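You operate a simulated robot arm through the tools that you are given. There is no shell and no other tool.

The job below is to be done with a simulated two-armed robot. You get a single attempt, and the scene is never put back.

Task
Measure the disc in the gauge and put it in the tray for its width.
Fine: Switch the gauge on, close the yellow slide block, press hold and open the block again; leave the gauge on and the other discs where they are.

Only the result counts: the job must be done as asked and must still hold three seconds after the hand-in. Knocking over, shifting, dropping, spilling or breaking anything else fails it.

Robot
Two 7-joint arms with fingered hands on one trunk that stands fixed in place. Base frame: the origin is at the foot of the trunk, x ahead of it, y to its left, z up; the work surface is at about z = 0.85. Lengths are in m, angles in rad, forces in N, time in s.
The left shoulder is at [0.03, 0.119, 1.019], the right one opposite. With the tool pointing down near the work surface each hand reaches from about 0.4 to 0.78 m from the base axis, measured 20 degrees to its own side. Payload 3.8 kg a hand.
The TCP of each hand is the grasp point between the finger pads, 0.025 m short of the fingertips. In the tool frame z runs along the fingers and y along their closing line. The gripper opens to 0.088 m; its body begins 0.029 m behind the TCP. The gripper is a hand of 4 fingers: y runs from the thumb to the fingers, the wrist lies at [-0.013, -0.106, -0.174] in the tool frame, and closing takes about 1.5 s.
Orientation is that of the tool frame in the base frame, as a unit quaternion [w, x, y, z]. With the fingers straight down and the wrist toward the robot, the tool's x, y and z point along [0, 1, 0], [1, 0, 0] and [0, 0, -1] of the base frame.

Tools
- The arms move only by the tool nudge_tool. It takes "left_plan", "right_plan" or both (then of equal length, played together; a hand with none holds still); each is a list of rows, each an object of numbers (a shift or turn left out is 0, a gripper value left out holds the last): "rx", "ry", "rz": the turn, a rotation vector about the base's x, y, z in rad; "dx", "dy", "dz": the shift along the base's x, y, z in m; "hand": the finger opening in m, from 0 to 0.088. In form: [{"rx": .., "ry": .., "rz": .., "dx": .., "dy": .., "dz": .., "hand": ..}, ...]. A call has 1 to 20 rows; each row is the pose to reach, as a shift and turn from the pose commanded when the call began. Each row takes 0.2 s and may step no farther than 0.05 m and 0.15 rad from the row before; otherwise, or with a gripper value out of range, the whole call is refused. Where a pose cannot be reached the arm comes as near as it can. A force on the tool above 40 N (or 10 N above the force at the start of the call, whichever is more), or a blocked arm, ends the call early, and 0.2 s more pass. Each finger travels about 0.153 m/s and halts on what it meets, pressing with about 23 N; the grip force reading is that of the motor and also rises with nothing between the fingers. The clock runs only during rows and for 0.2 s after the last one: add rows that repeat a pose to give the fingers time. The reply holds the time, the measured pose of the TCP, the force on the tool along the base axes, the opening and the grip force, in the units named above and with some noise, with the torque about the TCP (base axes, N m) and any sound that the robot's microphone picked up.
- Cameras (640 x 400 px; columns grow to the right, rows downward): "scene" is now at [0.06, -0.0156, 1.5737]; the picture's right is [-0.21, -0.98, 0.00], its down [-0.68, 0.15, -0.72] and it looks along [0.70, -0.15, -0.69] (base axes); focal length 369 px, centre (320, 200). "left" rides on the left gripper at [-0.064, -0.083, -0.098] in its tool frame; the picture's right is [-0.62, -0.37, 0.69], its down [0.71, -0.63, 0.30] and it looks along [0.32, 0.68, 0.65] (tool axes); focal length 265 px, centre (320, 200). "right" rides on the right gripper at [0.064, -0.083, -0.098] in its tool frame; the picture's right is [-0.62, 0.37, -0.69], its down [-0.71, -0.63, 0.30] and it looks along [-0.32, 0.68, 0.65] (tool axes); focal length 265 px, centre (320, 200). There is no depth. A picture from a camera that has moved, and an enlarged one, comes with that camera's place and axes in the base frame and with its lens.
- camera(camera): a new picture of that camera. The clock stands still meanwhile.
- slide_trunk(by): moves the trunk up (or, below 0, down) by that many m; the arms and the scene camera ride with it, the base frame stays. It gives what a move gives, with no picture.
- set_grasp(shape, hand): the hand has 4 fingers and takes this shape, open, in about a second: jaw (thumb against the fingers, like two jaws); tri (thumb and two fingers); tip (a fingertip pinch); poke (one finger out to press); point (the index stretched); flat (the hand flat); cup (the hand cupped); fist (a fist). The gripper value then closes the fingers along that shape, each until it touches; the sizes above hold for jaw. It gives what a move gives, with no picture.
- head_to(pan, tilt): turns the head with the scene camera to pan (to the left, within 2.094 rad either way) and tilt (down, from -0.506 to 1.204), counted from straight ahead of the robot. It gives what a move gives.
- close_up(camera, box): a new picture of the part [left, top, right, bottom] of that camera's present view, enlarged. The clock stands still meanwhile.
- finish_job(): hands the job in; it is judged then, once.

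Nothing tells you positions but the pictures and the camera data. Unless the task says otherwise, let go and move clear before handing in.

The tools are called after ">>>" as a command line: name --argument value ..., lists and objects as JSON in quotes. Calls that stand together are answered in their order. nudge_tool: Moves the arms, as the interface text tells. Its arguments: {"type":"object","properties":{"left_plan":{"type":"array"},"right_plan":{"type":"array"}},"required":[]} The other tools are called the same way: slide_trunk (by) moves the trunk up or down; set_grasp (shape, hand) gives the hand a shape; head_to (pan, tilt) turns the head that bears the scene camera; camera (camera) takes a picture; close_up (camera, box) takes an enlarged picture of a part of a camera's view; finish_job () hands the job in.

At the start:

```text
time: 0.0
left_tcp_pos: [0.5528, 0.2205, 1.1887]
left_tool_rot: [0.0, 0.707, 0.707, 0.0]
left_ft_force: [-0.1, 0.4, 0.0]
left_moment: [0.0, 0.03, -0.01]
left_width: 0.0874
left_gripper_force: 0.0
left_shape: jaw
right_tcp_pos: [0.5204, -0.2855, 1.2238]
right_tool_rot: [0.0, 0.708, 0.706, 0.0]
right_ft_force: [-0.8, -0.9, 0.1]
right_moment: [0.0, 0.0, -0.02]
right_width: 0.0877
right_gripper_force: 0.1
right_shape: jaw
trunk travel left (down, up): [-0.175, 0.415]
head pan, tilt (commanded): [-0.211, 0.768]
```

scene: 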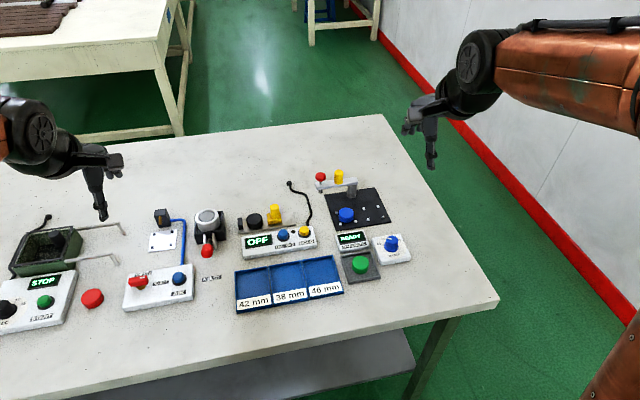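
right: 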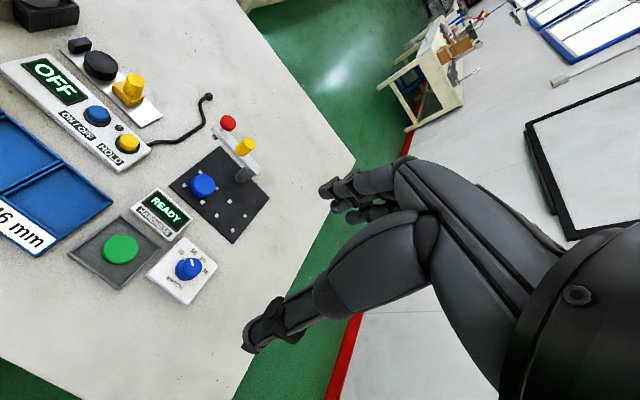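
left: 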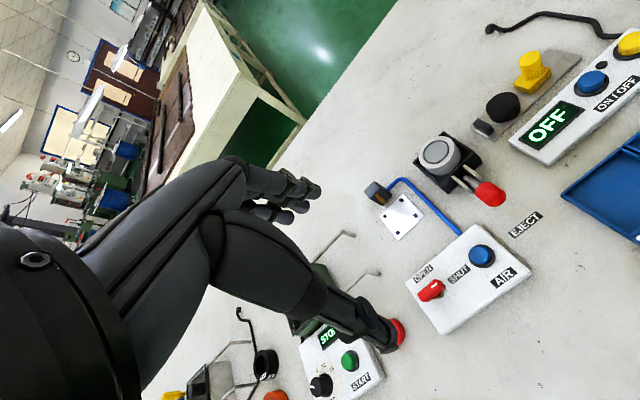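

I see a table with a gauge (OFF display, blue ON/OFF button, yellow HOLD button, a black disc and a yellow block behind it) and a blue three-compartment tray (42/38/46 mm). I'll take enlarged views to locate things before moving.

>>> close_up --camera "scene" --box '[220, 180, 360, 320]'

>>> close_up --camera "scene" --box '[120, 180, 440, 320]'

>>> close_up --camera "right" --box '[0, 0, 220, 250]'

>>> close_up --camera "left" --box '[400, 0, 640, 240]'

```text
2.86 times, centred on (290, 250) of scene
camera zoom: at [0.06, -0.0156, 1.5737], right [-0.21, -0.98, 0.0], down [-0.68, 0.15, -0.72], along [0.7, -0.15, -0.69], focal length 1053 px, centre (406, 57)
```

zoom: 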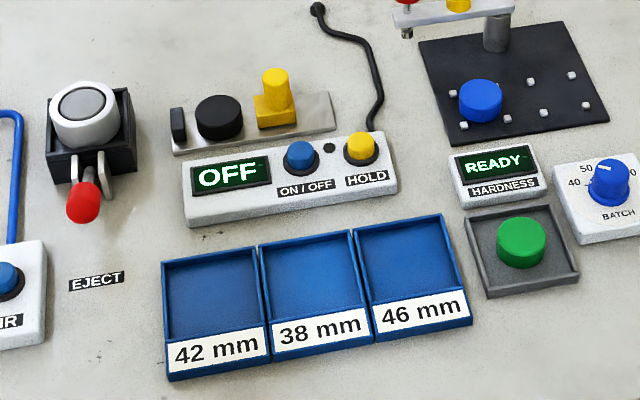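

```text
2.00 times, centred on (280, 250) of scene
camera zoom: at [0.06, -0.0156, 1.5737], right [-0.21, -0.98, 0.0], down [-0.68, 0.15, -0.72], along [0.7, -0.15, -0.69], focal length 737 px, centre (400, 100)
```

zoom: 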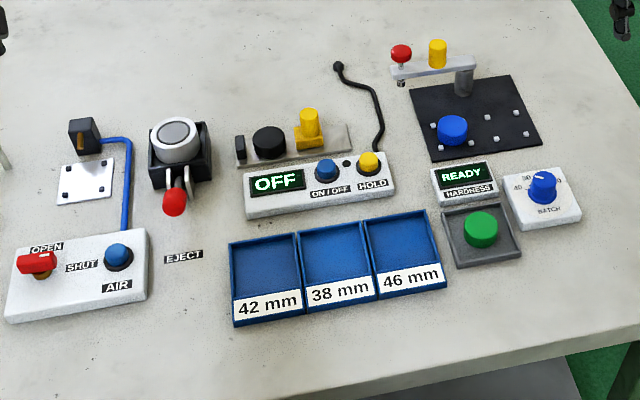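

```text
1.60 times, centred on (110, 125) of right
camera zoom: at [0.4383, -0.2207, 1.3218], right [0.37, -0.62, 0.69], down [-0.63, -0.71, -0.3], along [0.68, -0.32, -0.65], focal length 425 px, centre (656, 320)
```

zoom: 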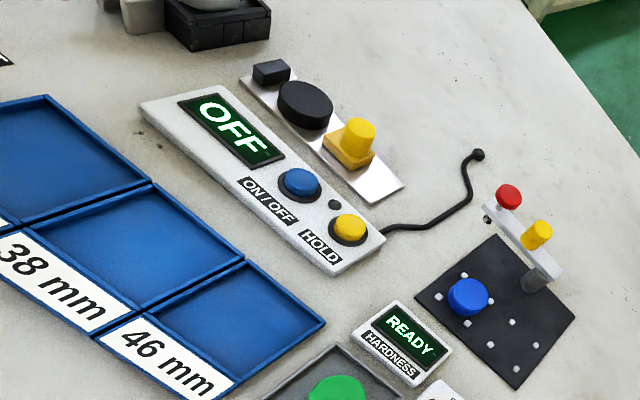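

```text
1.67 times, centred on (520, 120) of left
camera zoom: at [0.4688, 0.1562, 1.2865], right [-0.37, -0.62, -0.69], down [-0.63, 0.71, -0.3], along [0.68, 0.32, -0.65], focal length 442 px, centre (-13, 333)
```

zoom: 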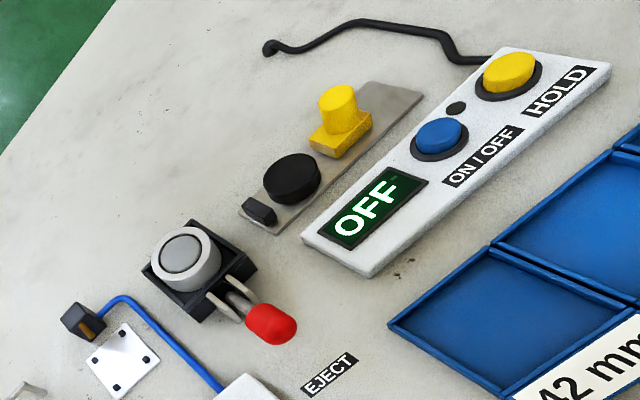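

The gauge runs along y: a fixed black stop at about y=+0.045, the black disc at about (0.726, 0.011), and the yellow block with its knob at about (0.727, -0.040, top z≈0.917). I'll zoom in further, and shape the right hand into a poke to see where its fingertip sits.

>>> close_up --camera "scene" --box '[232, 195, 318, 260]'

>>> close_up --camera "left" --box '[460, 20, 640, 170]'

>>> set_grasp --hand "right" --shape "poke"

>>> camera --camera "scene"

>>> camera --camera "right"

>>> camera --camera "left"

```text
6.15 times, centred on (275, 228) of scene
camera zoom: at [0.06, -0.0156, 1.5737], right [-0.21, -0.98, 0.0], down [-0.68, 0.15, -0.72], along [0.7, -0.15, -0.69], focal length 2268 px, centre (597, 31)
```

zoom: 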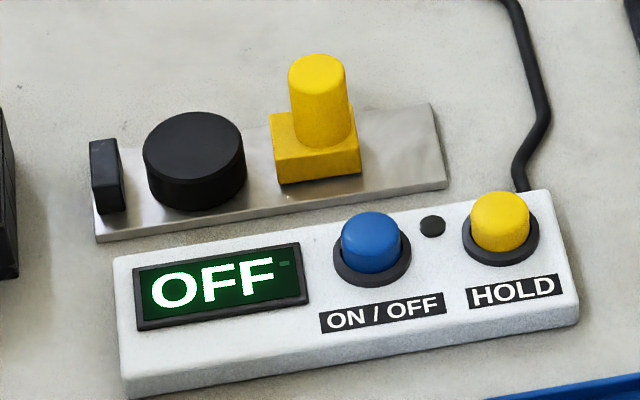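

```text
2.67 times, centred on (550, 95) of left
camera zoom: at [0.4688, 0.1562, 1.2865], right [-0.37, -0.62, -0.69], down [-0.63, 0.71, -0.3], along [0.68, 0.32, -0.65], focal length 708 px, centre (-293, 480)
```

zoom: 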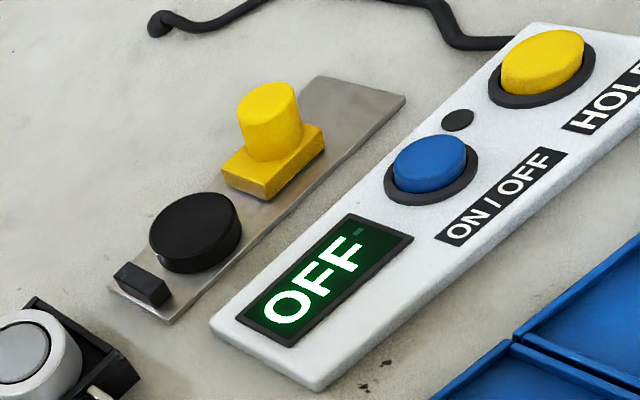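

```text
time: 0.9
left_tcp_pos: [0.5514, 0.2206, 1.1876]
left_tool_rot: [0.0, 0.707, 0.707, -0.001]
left_ft_force: [0.6, 0.2, -1.3]
left_moment: [0.0, 0.02, 0.02]
left_width: 0.0876
left_gripper_force: 0.0
left_shape: jaw
right_tcp_pos: [0.5214, -0.2855, 1.2235]
right_tool_rot: [0.0, 0.707, 0.707, 0.001]
right_ft_force: [0.4, -0.1, 0.8]
right_moment: [-0.01, -0.01, 0.0]
right_width: 0.0
right_gripper_force: 0.0
right_shape: poke
trunk travel left (down, up): [-0.175, 0.415]
head pan, tilt (commanded): [-0.211, 0.768]
```

```text
taken
camera scene: at [0.06, -0.0156, 1.5737], right [-0.21, -0.98, 0.0], down [-0.68, 0.15, -0.72], along [0.7, -0.15, -0.69], focal length 369 px, centre (320, 200)
```

scene: 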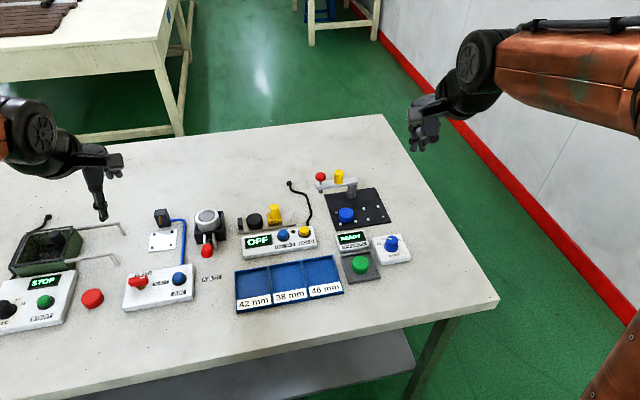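

```text
taken
camera right: at [0.4383, -0.2207, 1.3218], right [0.37, -0.62, 0.69], down [-0.63, -0.71, -0.3], along [0.68, -0.32, -0.65], focal length 265 px, centre (320, 200)
```

right: 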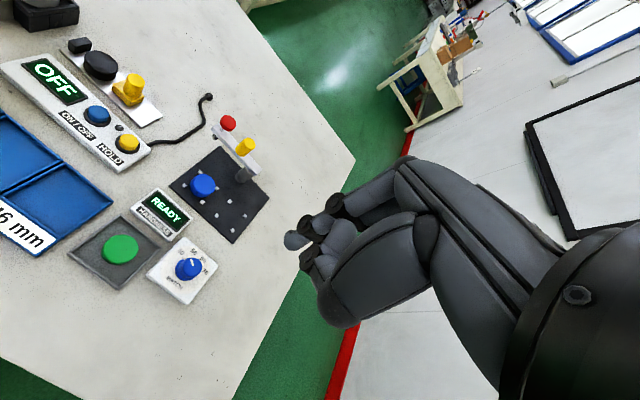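

```text
taken
camera left: at [0.4688, 0.1562, 1.2865], right [-0.37, -0.62, -0.69], down [-0.63, 0.71, -0.3], along [0.68, 0.32, -0.65], focal length 265 px, centre (320, 200)
```

left: 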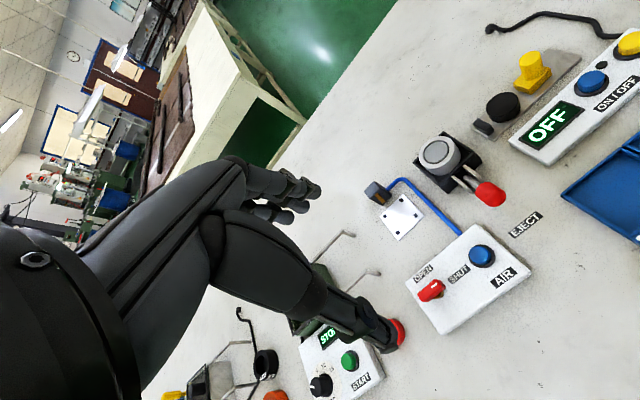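

The right hand is now in the poke shape. I'll zoom on it to find the protruding fingertip.

>>> close_up --camera "scene" --box '[395, 80, 485, 160]'

>>> close_up --camera "right" --box '[260, 140, 460, 340]'

```text
5.00 times, centred on (440, 120) of scene
camera zoom: at [0.06, -0.0156, 1.5737], right [-0.21, -0.98, 0.0], down [-0.68, 0.15, -0.72], along [0.7, -0.15, -0.69], focal length 1843 px, centre (-280, 600)
```

zoom: 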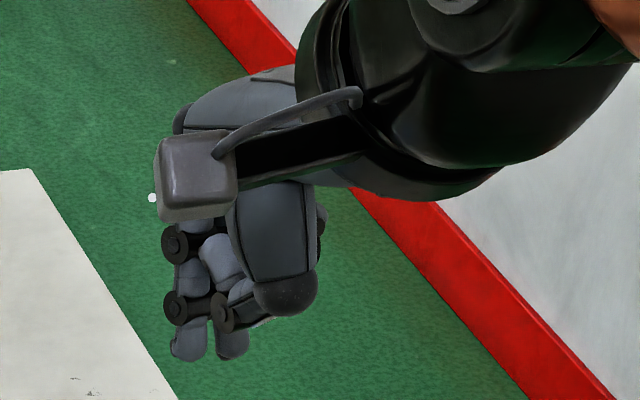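

```text
2.00 times, centred on (360, 240) of right
camera zoom: at [0.4383, -0.2207, 1.3218], right [0.37, -0.62, 0.69], down [-0.63, -0.71, -0.3], along [0.68, -0.32, -0.65], focal length 531 px, centre (240, 120)
```

zoom: 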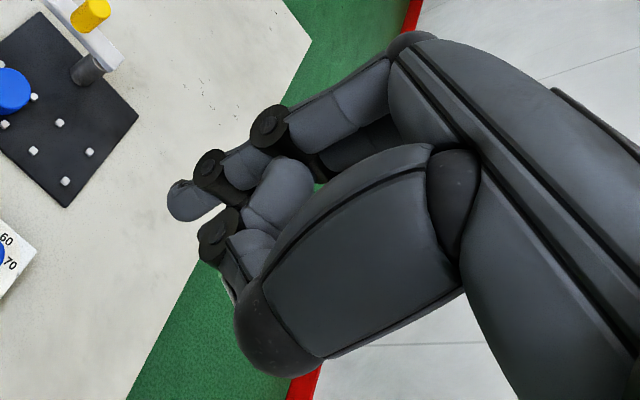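

The poke finger's tip comes out about 0.025 m below the TCP and 0.01 m toward +y, but another knuckle seems nearly level with it. I'll compare with the "point" shape.

>>> set_grasp --hand "right" --shape "point"

>>> close_up --camera "scene" --box '[395, 80, 485, 160]'

>>> close_up --camera "right" --box '[240, 140, 440, 340]'

```text
time: 1.8
left_tcp_pos: [0.5534, 0.2205, 1.1873]
left_tool_rot: [0.0, 0.707, 0.707, 0.0]
left_ft_force: [-0.7, -0.7, -0.7]
left_moment: [0.04, 0.02, 0.02]
left_width: 0.0875
left_gripper_force: 0.1
left_shape: jaw
right_tcp_pos: [0.5215, -0.2848, 1.2234]
right_tool_rot: [0.0, 0.707, 0.707, 0.0]
right_ft_force: [-0.4, -0.1, 0.3]
right_moment: [0.0, 0.0, -0.01]
right_width: 0.0
right_gripper_force: 0.1
right_shape: point
trunk travel left (down, up): [-0.175, 0.415]
head pan, tilt (commanded): [-0.211, 0.768]
```

```text
5.00 times, centred on (440, 120) of scene
camera zoom: at [0.06, -0.0156, 1.5737], right [-0.21, -0.98, 0.0], down [-0.68, 0.15, -0.72], along [0.7, -0.15, -0.69], focal length 1843 px, centre (-280, 600)
```

zoom: 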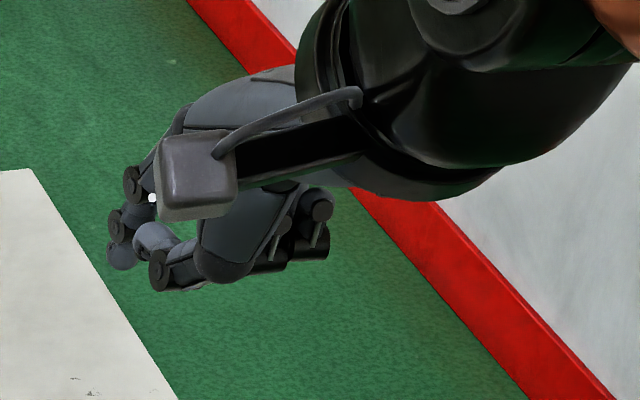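

```text
2.00 times, centred on (340, 240) of right
camera zoom: at [0.4383, -0.2207, 1.3218], right [0.37, -0.62, 0.69], down [-0.63, -0.71, -0.3], along [0.68, -0.32, -0.65], focal length 531 px, centre (280, 120)
```

zoom: 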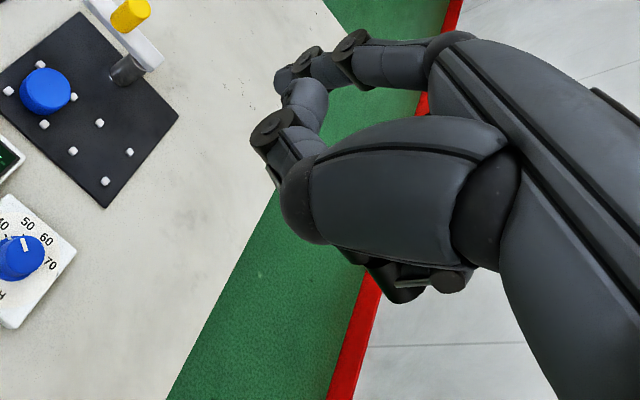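

The "point" finger sticks forward, so "poke" is better. I'll go back to poke and hover the right hand well above the ON/OFF button (about [0.660, -0.051, 0.890]) so the other cameras can inspect it.

>>> set_grasp --hand "right" --shape "poke"

>>> nudge_tool --right_plan '[{"dx": 0.017, "dy": 0.029, "dz": -0.027}, {"dx": 0.034, "dy": 0.058, "dz": -0.054}, {"dx": 0.051, "dy": 0.087, "dz": -0.081}, {"dx": 0.068, "dy": 0.116, "dz": -0.108}, {"dx": 0.085, "dy": 0.145, "dz": -0.135}, {"dx": 0.102, "dy": 0.174, "dz": -0.162}, {"dx": 0.119, "dy": 0.203, "dz": -0.189}, {"dx": 0.138, "dy": 0.2315, "dz": -0.216}, {"dx": 0.138, "dy": 0.2315, "dz": -0.216}]'

>>> camera --camera "scene"

>>> camera --camera "left"

>>> camera --camera "right"

```text
time: 2.7
left_tcp_pos: [0.5517, 0.2213, 1.1883]
left_tool_rot: [0.0, 0.707, 0.707, -0.001]
left_ft_force: [0.5, -0.2, 0.4]
left_moment: [0.0, -0.04, -0.04]
left_width: 0.0875
left_gripper_force: 0.1
left_shape: jaw
right_tcp_pos: [0.5221, -0.2858, 1.2231]
right_tool_rot: [-0.001, 0.707, 0.707, 0.0]
right_ft_force: [0.1, 0.8, 0.0]
right_moment: [-0.04, 0.01, 0.02]
right_width: 0.0002
right_gripper_force: 0.1
right_shape: poke
trunk travel left (down, up): [-0.175, 0.415]
head pan, tilt (commanded): [-0.211, 0.768]
```

```text
time: 4.7
left_tcp_pos: [0.5508, 0.2197, 1.1886]
left_tool_rot: [0.001, 0.707, 0.707, 0.0]
left_ft_force: [-0.1, 0.2, 0.0]
left_moment: [-0.03, 0.0, -0.05]
left_width: 0.0874
left_gripper_force: 0.0
left_shape: jaw
right_tcp_pos: [0.6588, -0.0549, 1.0085]
right_tool_rot: [0.0, 0.707, 0.707, 0.0]
right_ft_force: [-0.7, -0.4, -0.2]
right_moment: [-0.02, 0.05, -0.02]
right_width: 0.0
right_gripper_force: 0.0
right_shape: poke
trunk travel left (down, up): [-0.175, 0.415]
head pan, tilt (commanded): [-0.211, 0.768]
```

```text
taken
camera scene: at [0.0594, -0.016, 1.5738], right [-0.21, -0.98, 0.0], down [-0.68, 0.15, -0.72], along [0.7, -0.15, -0.69], focal length 369 px, centre (320, 200)
```

scene: 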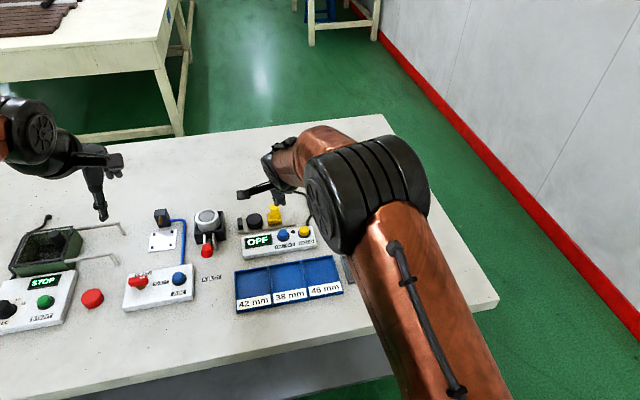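

```text
taken
camera left: at [0.4682, 0.1558, 1.2868], right [-0.37, -0.62, -0.69], down [-0.63, 0.71, -0.3], along [0.68, 0.32, -0.65], focal length 265 px, centre (320, 200)
```

left: 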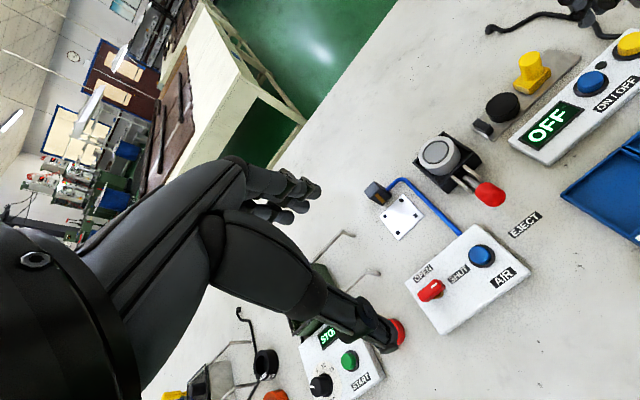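

```text
taken
camera right: at [0.5761, 0.0107, 1.1068], right [0.37, -0.62, 0.69], down [-0.63, -0.71, -0.3], along [0.68, -0.32, -0.65], focal length 265 px, centre (320, 200)
```

right: 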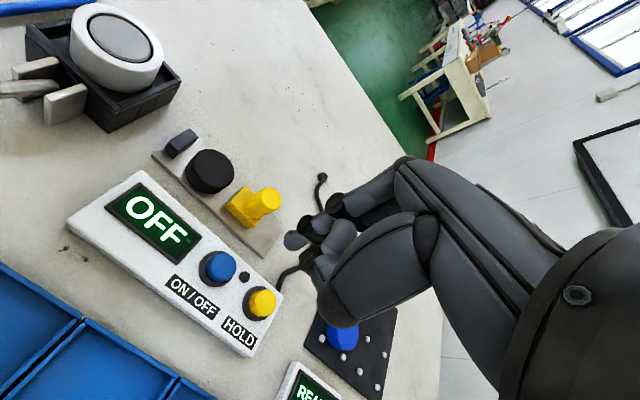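

The right hand hovers above the gauge with nothing touched. I'll turn the left hand so its camera observes the poking finger.

>>> nudge_tool --left_plan '[{"rz": -0.15}, {"rz": -0.3}, {"rz": -0.45}, {"rz": -0.6}, {"rz": -0.6}]'

>>> camera --camera "left"

>>> close_up --camera "scene" --box '[220, 130, 330, 250]'

```text
time: 5.9
left_tcp_pos: [0.5518, 0.2197, 1.1891]
left_tool_rot: [0.001, 0.884, 0.467, 0.0]
left_ft_force: [-0.4, 0.7, 0.3]
left_moment: [-0.02, 0.02, 0.02]
left_width: 0.0874
left_gripper_force: 0.0
left_shape: jaw
right_tcp_pos: [0.6595, -0.0545, 1.0081]
right_tool_rot: [0.001, 0.707, 0.707, 0.0]
right_ft_force: [0.0, 0.2, 0.1]
right_moment: [0.02, -0.01, 0.04]
right_width: 0.0
right_gripper_force: 0.1
right_shape: poke
trunk travel left (down, up): [-0.175, 0.415]
head pan, tilt (commanded): [-0.211, 0.768]
```

```text
taken
camera left: at [0.447, 0.2146, 1.287], right [-0.65, -0.3, -0.69], down [-0.12, 0.95, -0.3], along [0.75, -0.12, -0.65], focal length 265 px, centre (320, 200)
```

left: 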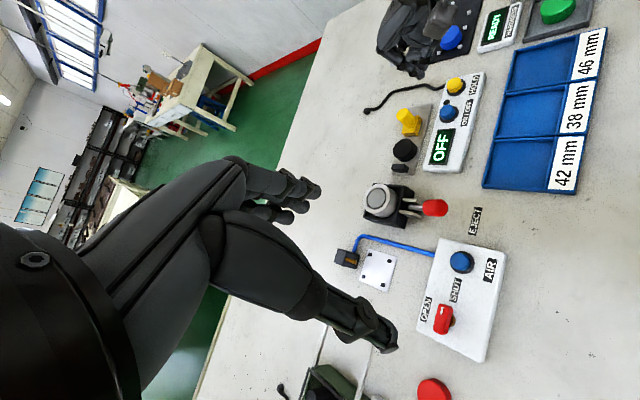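

```text
3.33 times, centred on (275, 190) of scene
camera zoom: at [0.0599, -0.0157, 1.5737], right [-0.21, -0.98, 0.0], down [-0.68, 0.15, -0.72], along [0.7, -0.15, -0.69], focal length 1229 px, centre (470, 233)
```

zoom: 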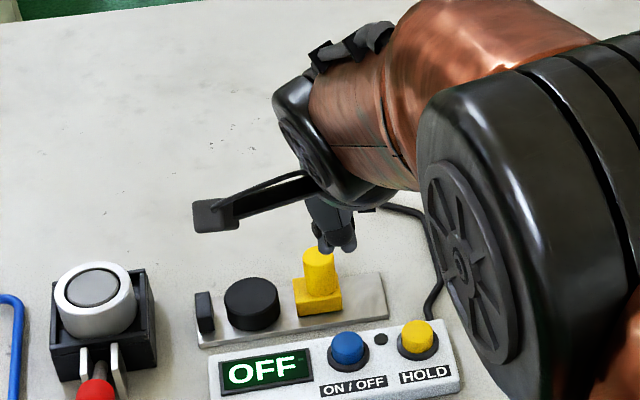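

I'll zoom in on the poking hand from the left camera.

>>> close_up --camera "left" --box '[360, 0, 480, 100]'

>>> close_up --camera "right" --box '[200, 140, 440, 340]'

```text
4.00 times, centred on (420, 50) of left
camera zoom: at [0.447, 0.2146, 1.287], right [-0.65, -0.3, -0.69], down [-0.12, 0.95, -0.3], along [0.75, -0.12, -0.65], focal length 1062 px, centre (-80, 800)
```

zoom: 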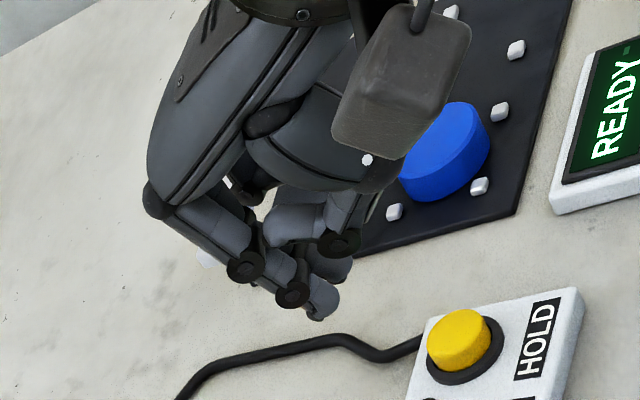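

```text
2.00 times, centred on (320, 240) of right
camera zoom: at [0.5762, 0.0106, 1.1068], right [0.37, -0.62, 0.69], down [-0.63, -0.71, -0.3], along [0.68, -0.32, -0.65], focal length 531 px, centre (320, 120)
```

zoom: 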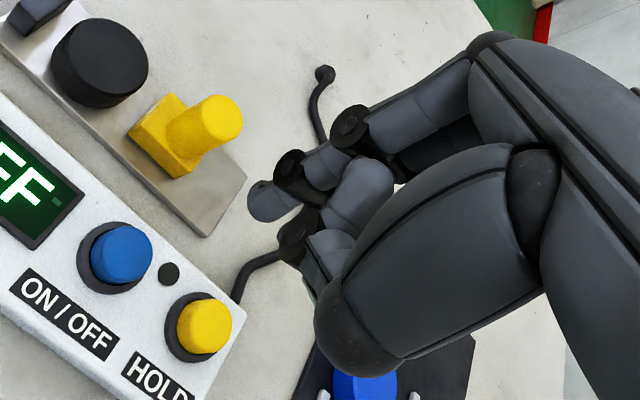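

The index tip and thumb knuckle are at nearly the same height, so I'll tilt the hand 0.3 rad so the index tip leads. Then I'll come down to just above the ON/OFF button.

>>> nudge_tool --right_plan '[{"rx": -0.15, "dx": 0.001}, {"rx": -0.3, "dx": 0.001}, {"rx": -0.3, "dx": 0.001, "dz": -0.03}, {"rx": -0.3, "dx": 0.001, "dz": -0.06}, {"rx": -0.3, "dx": 0.001, "dz": -0.075}, {"rx": -0.3, "dx": 0.001, "dz": -0.075}]'

>>> close_up --camera "left" --box '[380, 20, 520, 140]'

>>> close_up --camera "scene" --box '[220, 160, 330, 260]'

>>> close_up --camera "right" --box '[160, 120, 440, 340]'

```text
time: 7.3
left_tcp_pos: [0.5519, 0.2213, 1.1875]
left_tool_rot: [0.0, 0.885, 0.466, -0.001]
left_ft_force: [0.0, 0.0, -0.5]
left_moment: [0.0, -0.02, 0.0]
left_width: 0.0875
left_gripper_force: 0.0
left_shape: jaw
right_tcp_pos: [0.6601, -0.0533, 0.9317]
right_tool_rot: [0.105, 0.699, 0.699, -0.105]
right_ft_force: [0.3, -0.8, 0.2]
right_moment: [0.0, 0.03, 0.02]
right_width: 0.0003
right_gripper_force: 0.0
right_shape: poke
trunk travel left (down, up): [-0.175, 0.415]
head pan, tilt (commanded): [-0.211, 0.768]
```

```text
3.33 times, centred on (450, 80) of left
camera zoom: at [0.4472, 0.2149, 1.2868], right [-0.65, -0.3, -0.69], down [-0.12, 0.95, -0.3], along [0.75, -0.12, -0.65], focal length 885 px, centre (-113, 600)
```

zoom: 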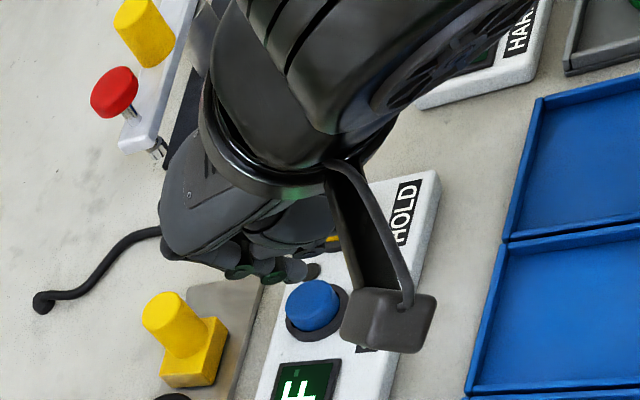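

```text
4.00 times, centred on (275, 210) of scene
camera zoom: at [0.06, -0.0153, 1.5737], right [-0.21, -0.98, 0.0], down [-0.68, 0.15, -0.72], along [0.7, -0.15, -0.69], focal length 1474 px, centre (500, 160)
```

zoom: 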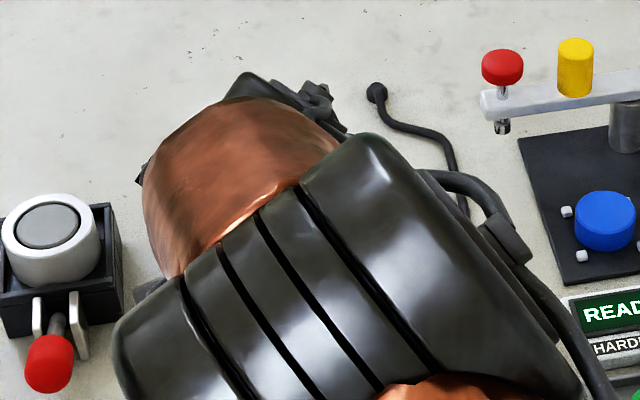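

```text
1.82 times, centred on (300, 230) of right
camera zoom: at [0.5768, 0.0384, 1.0068], right [0.37, -0.39, 0.85], down [-0.63, -0.77, -0.08], along [0.68, -0.5, -0.53], focal length 483 px, centre (356, 146)
```

zoom: 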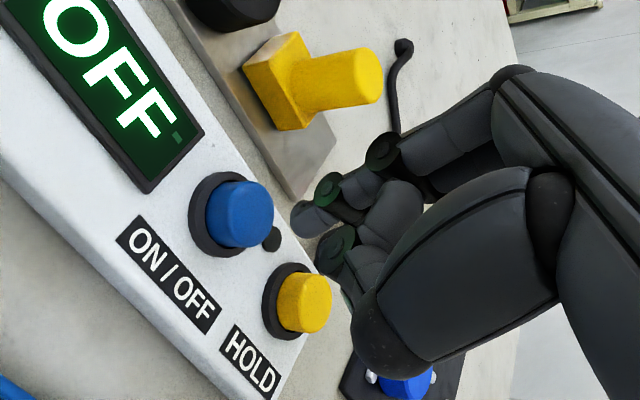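

The index tip is a few mm above and centred on the blue button. I'll descend in small steps and watch the force.

>>> nudge_tool --right_plan '[{"dy": 0.002, "dz": -0.005}, {"dy": 0.002, "dz": -0.01}, {"dy": 0.002, "dz": -0.013}, {"dy": 0.002, "dz": -0.016}]'

>>> camera --camera "left"

>>> camera --camera "right"

```text
time: 8.3
left_tcp_pos: [0.552, 0.221, 1.1892]
left_tool_rot: [0.0, 0.885, 0.466, -0.001]
left_ft_force: [0.1, 0.4, -0.3]
left_moment: [0.01, -0.01, -0.02]
left_width: 0.0875
left_gripper_force: 0.0
left_shape: jaw
right_tcp_pos: [0.6595, -0.0522, 0.9169]
right_tool_rot: [0.106, 0.699, 0.699, -0.106]
right_ft_force: [0.4, -0.1, -0.7]
right_moment: [-0.04, 0.0, 0.02]
right_width: 0.0
right_gripper_force: 0.0
right_shape: poke
trunk travel left (down, up): [-0.175, 0.415]
head pan, tilt (commanded): [-0.211, 0.768]
```

```text
taken
camera left: at [0.4473, 0.2148, 1.2868], right [-0.65, -0.3, -0.69], down [-0.12, 0.95, -0.3], along [0.75, -0.12, -0.65], focal length 265 px, centre (320, 200)
```

left: 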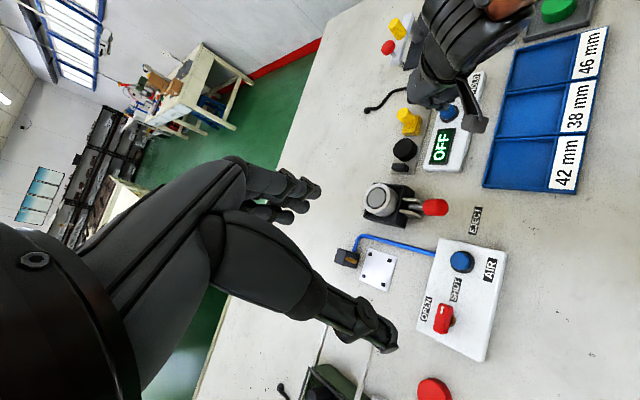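

```text
taken
camera right: at [0.5769, 0.0393, 0.9911], right [0.37, -0.39, 0.84], down [-0.63, -0.77, -0.08], along [0.68, -0.5, -0.53], focal length 265 px, centre (320, 200)
```

right: 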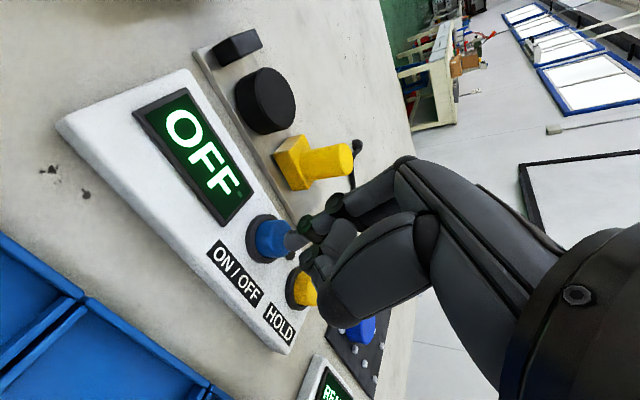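

The tip is almost on the blue button, with no contact force yet. I'll zoom in to check clearance from HOLD.

>>> close_up --camera "right" --box '[220, 180, 400, 340]'

>>> close_up --camera "left" --box '[390, 60, 500, 160]'

```text
2.50 times, centred on (310, 260) of right
camera zoom: at [0.5769, 0.0393, 0.9911], right [0.37, -0.39, 0.84], down [-0.63, -0.77, -0.08], along [0.68, -0.5, -0.53], focal length 664 px, centre (345, 50)
```

zoom: 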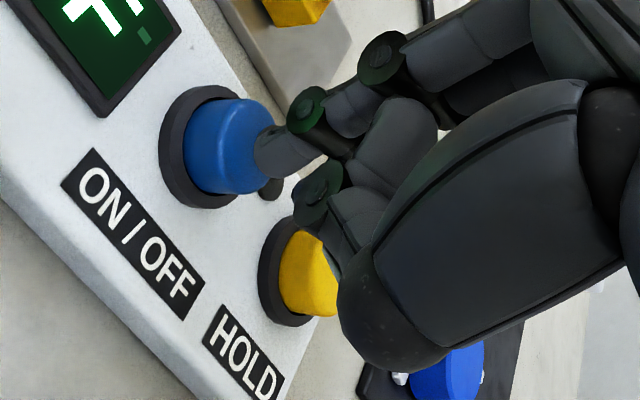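

```text
4.00 times, centred on (445, 110) of left
camera zoom: at [0.4473, 0.2148, 1.2868], right [-0.65, -0.3, -0.69], down [-0.12, 0.95, -0.3], along [0.75, -0.12, -0.65], focal length 1062 px, centre (-180, 560)
```

zoom: 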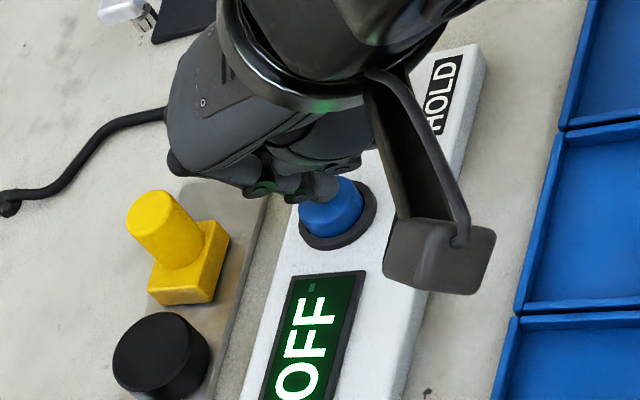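

The tip sits a few mm off centre toward −y. I'll rise slightly, shift +0.005 in y, and press in small steps.

>>> nudge_tool --right_plan '[{"dz": 0.003}, {"dx": -0.001, "dy": 0.006, "dz": 0.003}, {"dx": -0.001, "dy": 0.006, "dz": -0.002}, {"dx": -0.001, "dy": 0.006, "dz": -0.004}]'

>>> close_up --camera "left" --box '[390, 60, 500, 160]'

>>> close_up --camera "right" --box '[120, 60, 400, 300]'

```text
time: 9.3
left_tcp_pos: [0.5518, 0.2206, 1.1883]
left_tool_rot: [0.0, 0.885, 0.466, -0.001]
left_ft_force: [0.8, -0.2, -0.3]
left_moment: [0.01, -0.02, -0.01]
left_width: 0.0874
left_gripper_force: 0.1
left_shape: jaw
right_tcp_pos: [0.6594, -0.046, 0.9117]
right_tool_rot: [0.106, 0.699, 0.699, -0.106]
right_ft_force: [-0.6, -0.3, -0.6]
right_moment: [0.02, 0.03, 0.04]
right_width: 0.0001
right_gripper_force: 0.1
right_shape: poke
trunk travel left (down, up): [-0.175, 0.415]
head pan, tilt (commanded): [-0.211, 0.768]
```

```text
4.00 times, centred on (445, 110) of left
camera zoom: at [0.4472, 0.2149, 1.2868], right [-0.65, -0.3, -0.69], down [-0.12, 0.95, -0.3], along [0.75, -0.12, -0.65], focal length 1062 px, centre (-180, 560)
```

zoom: 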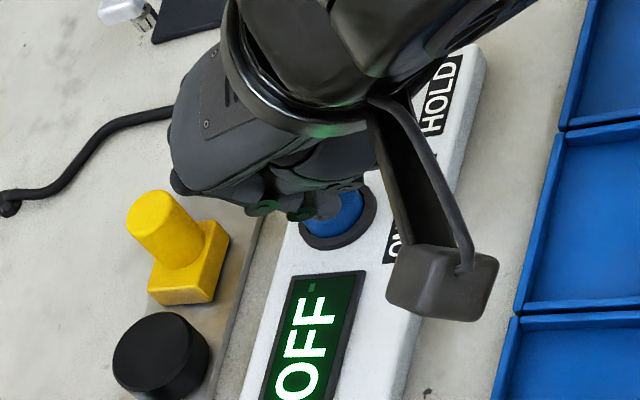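

```text
1.67 times, centred on (260, 180) of right
camera zoom: at [0.5759, 0.0453, 0.9869], right [0.37, -0.39, 0.85], down [-0.63, -0.77, -0.08], along [0.68, -0.5, -0.53], focal length 442 px, centre (420, 233)
```

zoom: 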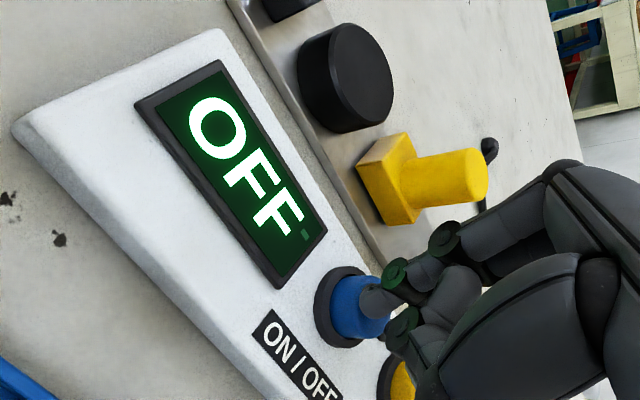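

Still no contact; I'll continue down in small steps.

>>> nudge_tool --right_plan '[{"dz": -0.002}, {"dz": -0.004}]'

>>> close_up --camera "right" --box '[120, 60, 400, 300]'

```text
time: 9.9
left_tcp_pos: [0.5521, 0.2214, 1.188]
left_tool_rot: [0.0, 0.885, 0.466, 0.0]
left_ft_force: [0.4, 0.2, 0.0]
left_moment: [0.02, -0.02, 0.0]
left_width: 0.0876
left_gripper_force: 0.0
left_shape: jaw
right_tcp_pos: [0.6593, -0.0453, 0.9097]
right_tool_rot: [0.106, 0.699, 0.699, -0.105]
right_ft_force: [-0.7, 0.4, 1.5]
right_moment: [-0.01, 0.0, 0.01]
right_width: 0.0002
right_gripper_force: 0.0
right_shape: poke
trunk travel left (down, up): [-0.175, 0.415]
head pan, tilt (commanded): [-0.211, 0.768]
```

```text
1.67 times, centred on (260, 180) of right
camera zoom: at [0.5759, 0.0455, 0.9833], right [0.37, -0.39, 0.85], down [-0.63, -0.77, -0.08], along [0.68, -0.5, -0.53], focal length 442 px, centre (420, 233)
```

zoom: 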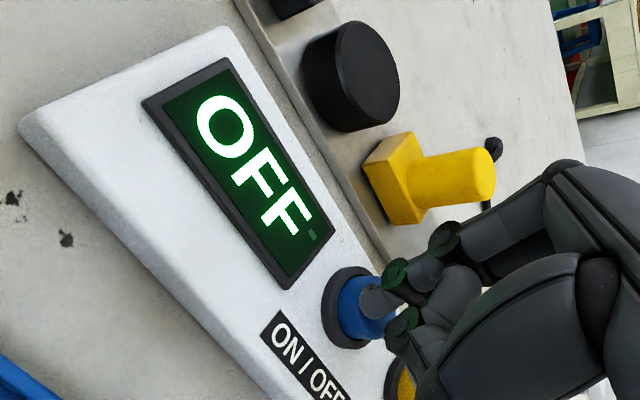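

A light contact (about 1.5 N) has started. I'll press on in small steps.

>>> nudge_tool --right_plan '[{"dz": -0.002}, {"dz": -0.004}]'

>>> close_up --camera "right" --box '[120, 60, 400, 300]'

```text
time: 10.5
left_tcp_pos: [0.5523, 0.2212, 1.1884]
left_tool_rot: [0.001, 0.884, 0.467, 0.001]
left_ft_force: [0.5, -0.3, -1.0]
left_moment: [0.01, -0.03, -0.02]
left_width: 0.0874
left_gripper_force: 0.2
left_shape: jaw
right_tcp_pos: [0.659, -0.046, 0.9037]
right_tool_rot: [0.106, 0.7, 0.699, -0.106]
right_ft_force: [-0.2, 1.2, 3.2]
right_moment: [0.05, 0.0, 0.01]
right_width: 0.0
right_gripper_force: 0.0
right_shape: poke
trunk travel left (down, up): [-0.175, 0.415]
head pan, tilt (commanded): [-0.211, 0.768]
heard: click
```

```text
1.67 times, centred on (260, 180) of right
camera zoom: at [0.5758, 0.0454, 0.9794], right [0.37, -0.39, 0.85], down [-0.63, -0.77, -0.08], along [0.68, -0.5, -0.53], focal length 442 px, centre (420, 233)
```

zoom: 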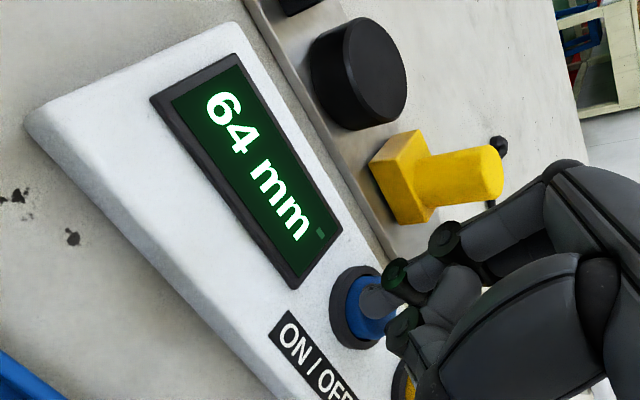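

A click was heard and the display now reads "64 mm", so the gauge is on. I'll lift the right hand straight up and park it at its start position, and turn the left hand back to its standard orientation.

>>> nudge_tool --right_plan '[{"dz": 0.02}, {"dz": 0.05}, {"dx": -0.012, "dy": -0.03, "dz": 0.08}, {"dx": -0.029, "dy": -0.06, "dz": 0.11}, {"dx": -0.046, "dy": -0.09, "dz": 0.14}, {"dx": -0.063, "dy": -0.12, "dz": 0.17}, {"dx": -0.08, "dy": -0.15, "dz": 0.2}, {"dx": -0.1, "dy": -0.18, "dz": 0.23}, {"dx": -0.12, "dy": -0.21, "dz": 0.26}, {"dx": -0.138, "dy": -0.24, "dz": 0.29}, {"dx": -0.138, "dy": -0.24, "dz": 0.3}]' --left_plan '[{}, {}, {}, {"rz": 0.1}, {"rz": 0.2}, {"rz": 0.3}, {"rz": 0.4}, {"rz": 0.5}, {"rz": 0.6}, {"rz": 0.6}, {"rz": 0.6}]'

>>> close_up --camera "scene" --box '[232, 195, 318, 260]'

>>> close_up --camera "left" --box '[460, 20, 640, 170]'

>>> camera --camera "scene"

```text
time: 12.9
left_tcp_pos: [0.5526, 0.22, 1.187]
left_tool_rot: [0.0, 0.707, 0.707, 0.0]
left_ft_force: [0.2, -1.1, -1.6]
left_moment: [0.01, 0.0, 0.0]
left_width: 0.0879
left_gripper_force: 0.1
left_shape: jaw
right_tcp_pos: [0.5223, -0.2865, 1.2047]
right_tool_rot: [0.106, 0.699, 0.699, -0.106]
right_ft_force: [0.8, 0.9, -0.3]
right_moment: [-0.02, 0.0, -0.01]
right_width: 0.0001
right_gripper_force: 0.1
right_shape: poke
trunk travel left (down, up): [-0.175, 0.415]
head pan, tilt (commanded): [-0.211, 0.768]
```

```text
6.15 times, centred on (275, 228) of scene
camera zoom: at [0.0606, -0.0147, 1.5737], right [-0.21, -0.98, 0.0], down [-0.68, 0.15, -0.72], along [0.7, -0.15, -0.69], focal length 2268 px, centre (597, 31)
```

zoom: 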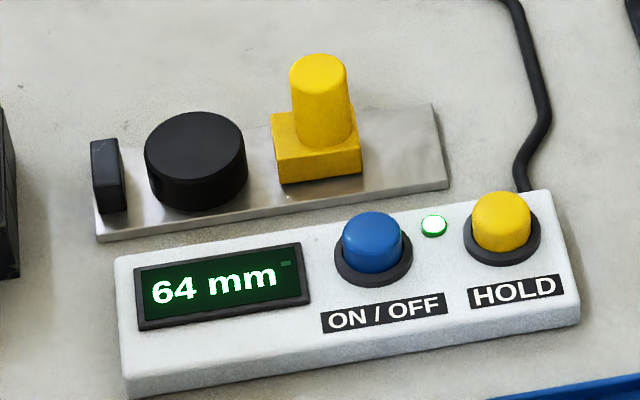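

```text
2.67 times, centred on (550, 95) of left
camera zoom: at [0.4698, 0.1569, 1.2861], right [-0.37, -0.62, -0.69], down [-0.63, 0.71, -0.3], along [0.68, 0.32, -0.65], focal length 708 px, centre (-293, 480)
```

zoom: 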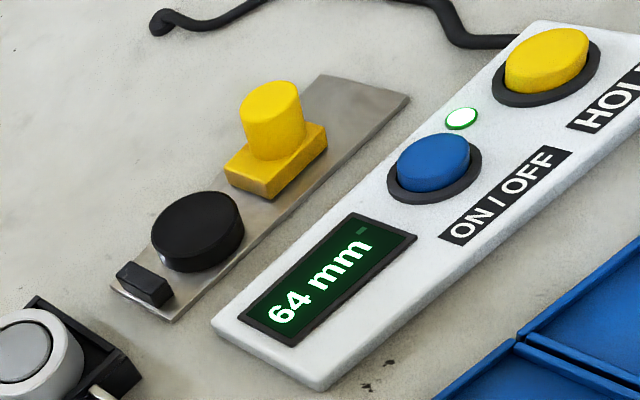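

```text
taken
camera scene: at [0.0606, -0.0147, 1.5737], right [-0.21, -0.98, 0.0], down [-0.68, 0.15, -0.72], along [0.7, -0.15, -0.69], focal length 369 px, centre (320, 200)
```

scene: 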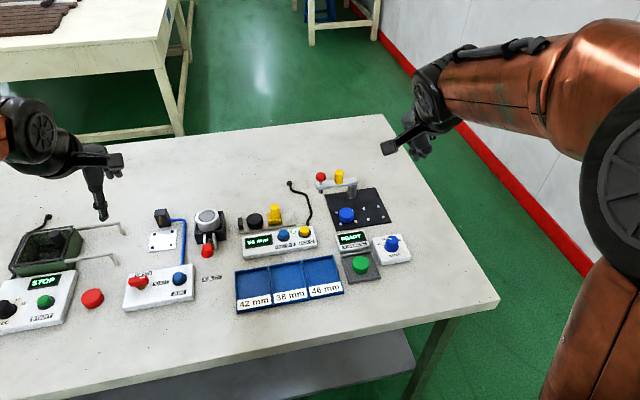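

The gauge is on (LED lit, 64 mm live reading). Knob top is at about (0.728, -0.041, 0.915). I'll bring the left hand, jaw open, to hover above the knob.

>>> nudge_tool --left_plan '[{"dx": 0.0195, "dy": -0.029, "dz": -0.018}, {"dx": 0.039, "dy": -0.058, "dz": -0.038}, {"dx": 0.0585, "dy": -0.087, "dz": -0.06}, {"dx": 0.078, "dy": -0.116, "dz": -0.083}, {"dx": 0.0975, "dy": -0.145, "dz": -0.106}, {"dx": 0.117, "dy": -0.174, "dz": -0.13}, {"dx": 0.1365, "dy": -0.203, "dz": -0.154}, {"dx": 0.156, "dy": -0.232, "dz": -0.18}, {"dx": 0.1755, "dy": -0.2615, "dz": -0.205}, {"dx": 0.1755, "dy": -0.2615, "dz": -0.205}]'

>>> camera --camera "left"

>>> camera --camera "scene"

>>> camera --camera "right"

```text
time: 15.1
left_tcp_pos: [0.7251, -0.0405, 0.9832]
left_tool_rot: [0.0, 0.707, 0.707, 0.0]
left_ft_force: [0.3, 0.1, -0.5]
left_moment: [0.02, 0.0, 0.01]
left_width: 0.0877
left_gripper_force: 0.1
left_shape: jaw
right_tcp_pos: [0.5197, -0.286, 1.2049]
right_tool_rot: [0.106, 0.699, 0.699, -0.105]
right_ft_force: [0.1, 0.7, -1.0]
right_moment: [-0.01, -0.04, 0.01]
right_width: 0.0
right_gripper_force: 0.1
right_shape: poke
trunk travel left (down, up): [-0.175, 0.415]
head pan, tilt (commanded): [-0.211, 0.768]
```

```text
taken
camera left: at [0.6427, -0.1045, 1.0814], right [-0.37, -0.62, -0.69], down [-0.63, 0.71, -0.3], along [0.68, 0.32, -0.65], focal length 265 px, centre (320, 200)
```

left: 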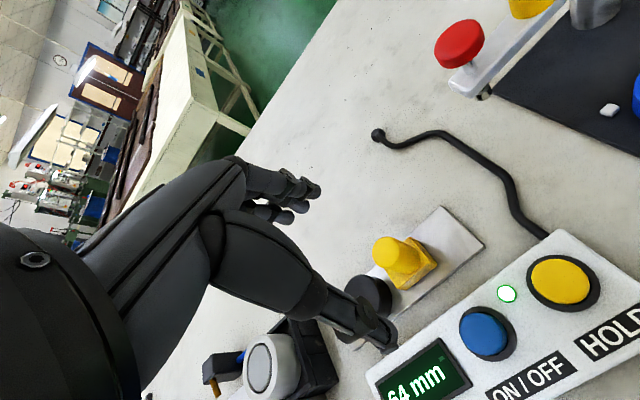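

```text
taken
camera scene: at [0.0587, -0.0153, 1.5738], right [-0.21, -0.98, 0.0], down [-0.68, 0.15, -0.72], along [0.7, -0.15, -0.69], focal length 369 px, centre (320, 200)
```

scene: 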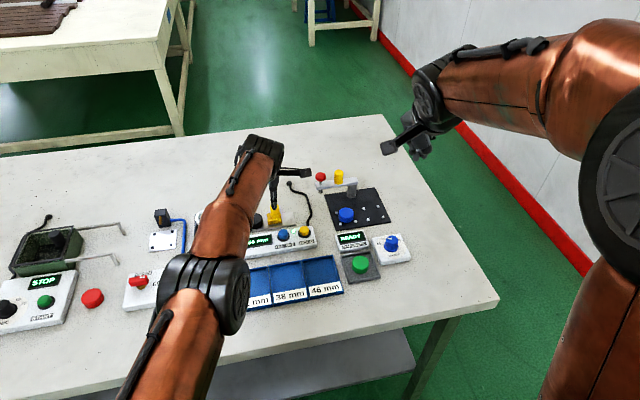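

```text
taken
camera right: at [0.437, -0.1955, 1.28], right [0.37, -0.39, 0.85], down [-0.63, -0.77, -0.08], along [0.68, -0.5, -0.53], focal length 265 px, centre (320, 200)
```

right: 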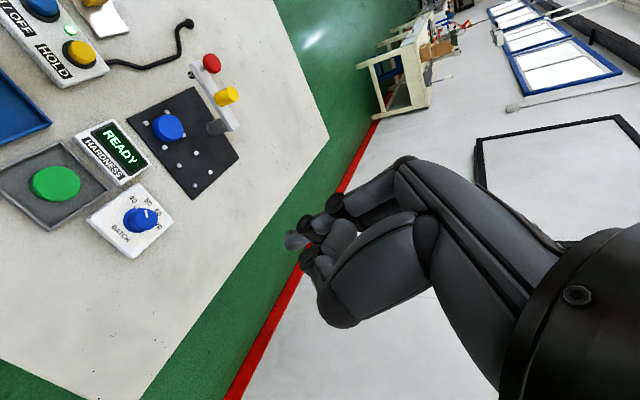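

The left hand hovers above the knob, which seems slightly farther in x and −y than I estimated. I'll zoom in to refine this.

>>> close_up --camera "left" --box '[300, 180, 460, 340]'

>>> close_up --camera "scene" --box '[220, 130, 330, 250]'

```text
2.50 times, centred on (380, 260) of left
camera zoom: at [0.6427, -0.1045, 1.0814], right [-0.37, -0.62, -0.69], down [-0.63, 0.71, -0.3], along [0.68, 0.32, -0.65], focal length 664 px, centre (170, 50)
```

zoom: 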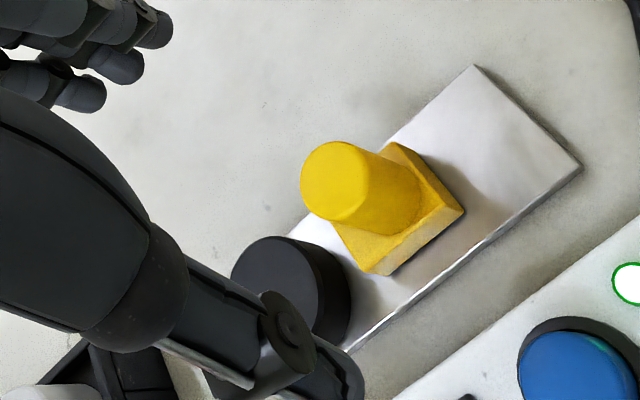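

```text
3.33 times, centred on (275, 190) of scene
camera zoom: at [0.0587, -0.0153, 1.5738], right [-0.21, -0.98, 0.0], down [-0.68, 0.15, -0.72], along [0.7, -0.15, -0.69], focal length 1229 px, centre (470, 233)
```

zoom: 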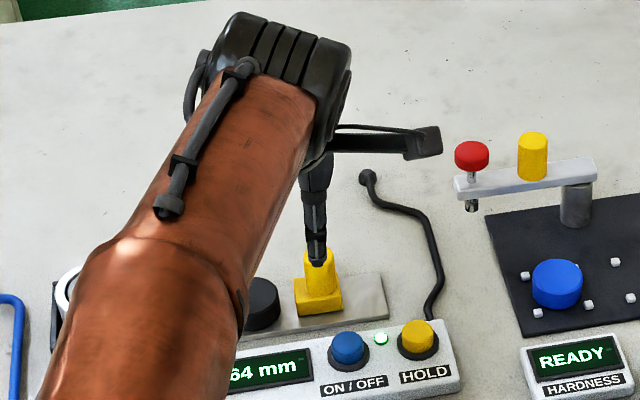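

The knob top is about (0.732, -0.0435, 0.911). The fully open thumb would come close to the ON/OFF button, so I'll pre-close to 0.055, correct the position, and descend part way.

>>> nudge_tool --left_plan '[{"hand": 0.055}, {"hand": 0.055, "dx": 0.005, "dy": -0.003}, {"hand": 0.055, "dx": 0.005, "dy": -0.003, "dz": -0.02}, {"hand": 0.055, "dx": 0.005, "dy": -0.003, "dz": -0.04}, {"hand": 0.055, "dx": 0.005, "dy": -0.003, "dz": -0.045}]'

>>> close_up --camera "left" --box '[240, 140, 480, 340]'

>>> close_up --camera "scene" --box '[220, 150, 330, 260]'

```text
time: 16.3
left_tcp_pos: [0.724, -0.0414, 0.9408]
left_tool_rot: [0.0, 0.707, 0.707, 0.0]
left_ft_force: [-0.3, -0.3, 0.6]
left_moment: [0.01, -0.01, 0.03]
left_width: 0.0552
left_gripper_force: 0.1
left_shape: jaw
left hand out of reach, approached as far as the arm can: row 2, 3, 4, 5
right_tcp_pos: [0.5208, -0.287, 1.2042]
right_tool_rot: [0.105, 0.699, 0.699, -0.105]
right_ft_force: [0.3, 0.5, 0.2]
right_moment: [0.03, 0.0, 0.0]
right_width: 0.0001
right_gripper_force: 0.1
right_shape: poke
trunk travel left (down, up): [-0.175, 0.415]
head pan, tilt (commanded): [-0.211, 0.768]
```

```text
2.00 times, centred on (360, 240) of left
camera zoom: at [0.6416, -0.1047, 1.0394], right [-0.37, -0.62, -0.69], down [-0.63, 0.71, -0.3], along [0.68, 0.32, -0.65], focal length 531 px, centre (240, 120)
```

zoom: 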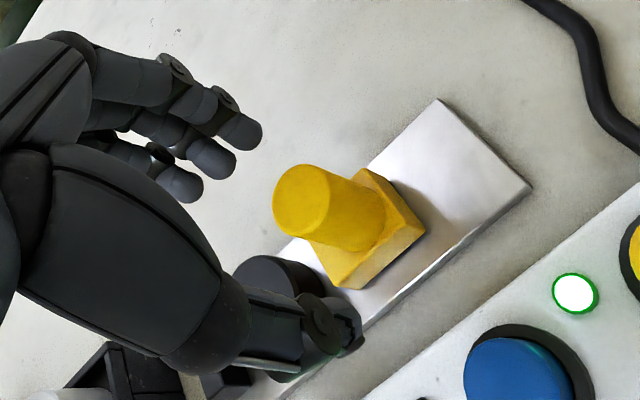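

```text
3.64 times, centred on (275, 205) of scene
camera zoom: at [0.0602, -0.0157, 1.5737], right [-0.21, -0.98, 0.0], down [-0.68, 0.15, -0.72], along [0.7, -0.15, -0.69], focal length 1340 px, centre (484, 182)
```

zoom: 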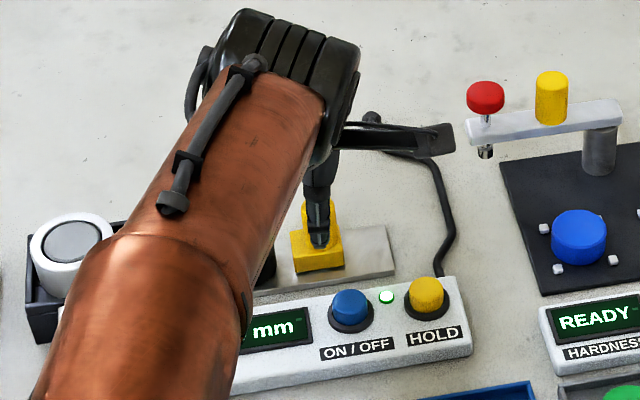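

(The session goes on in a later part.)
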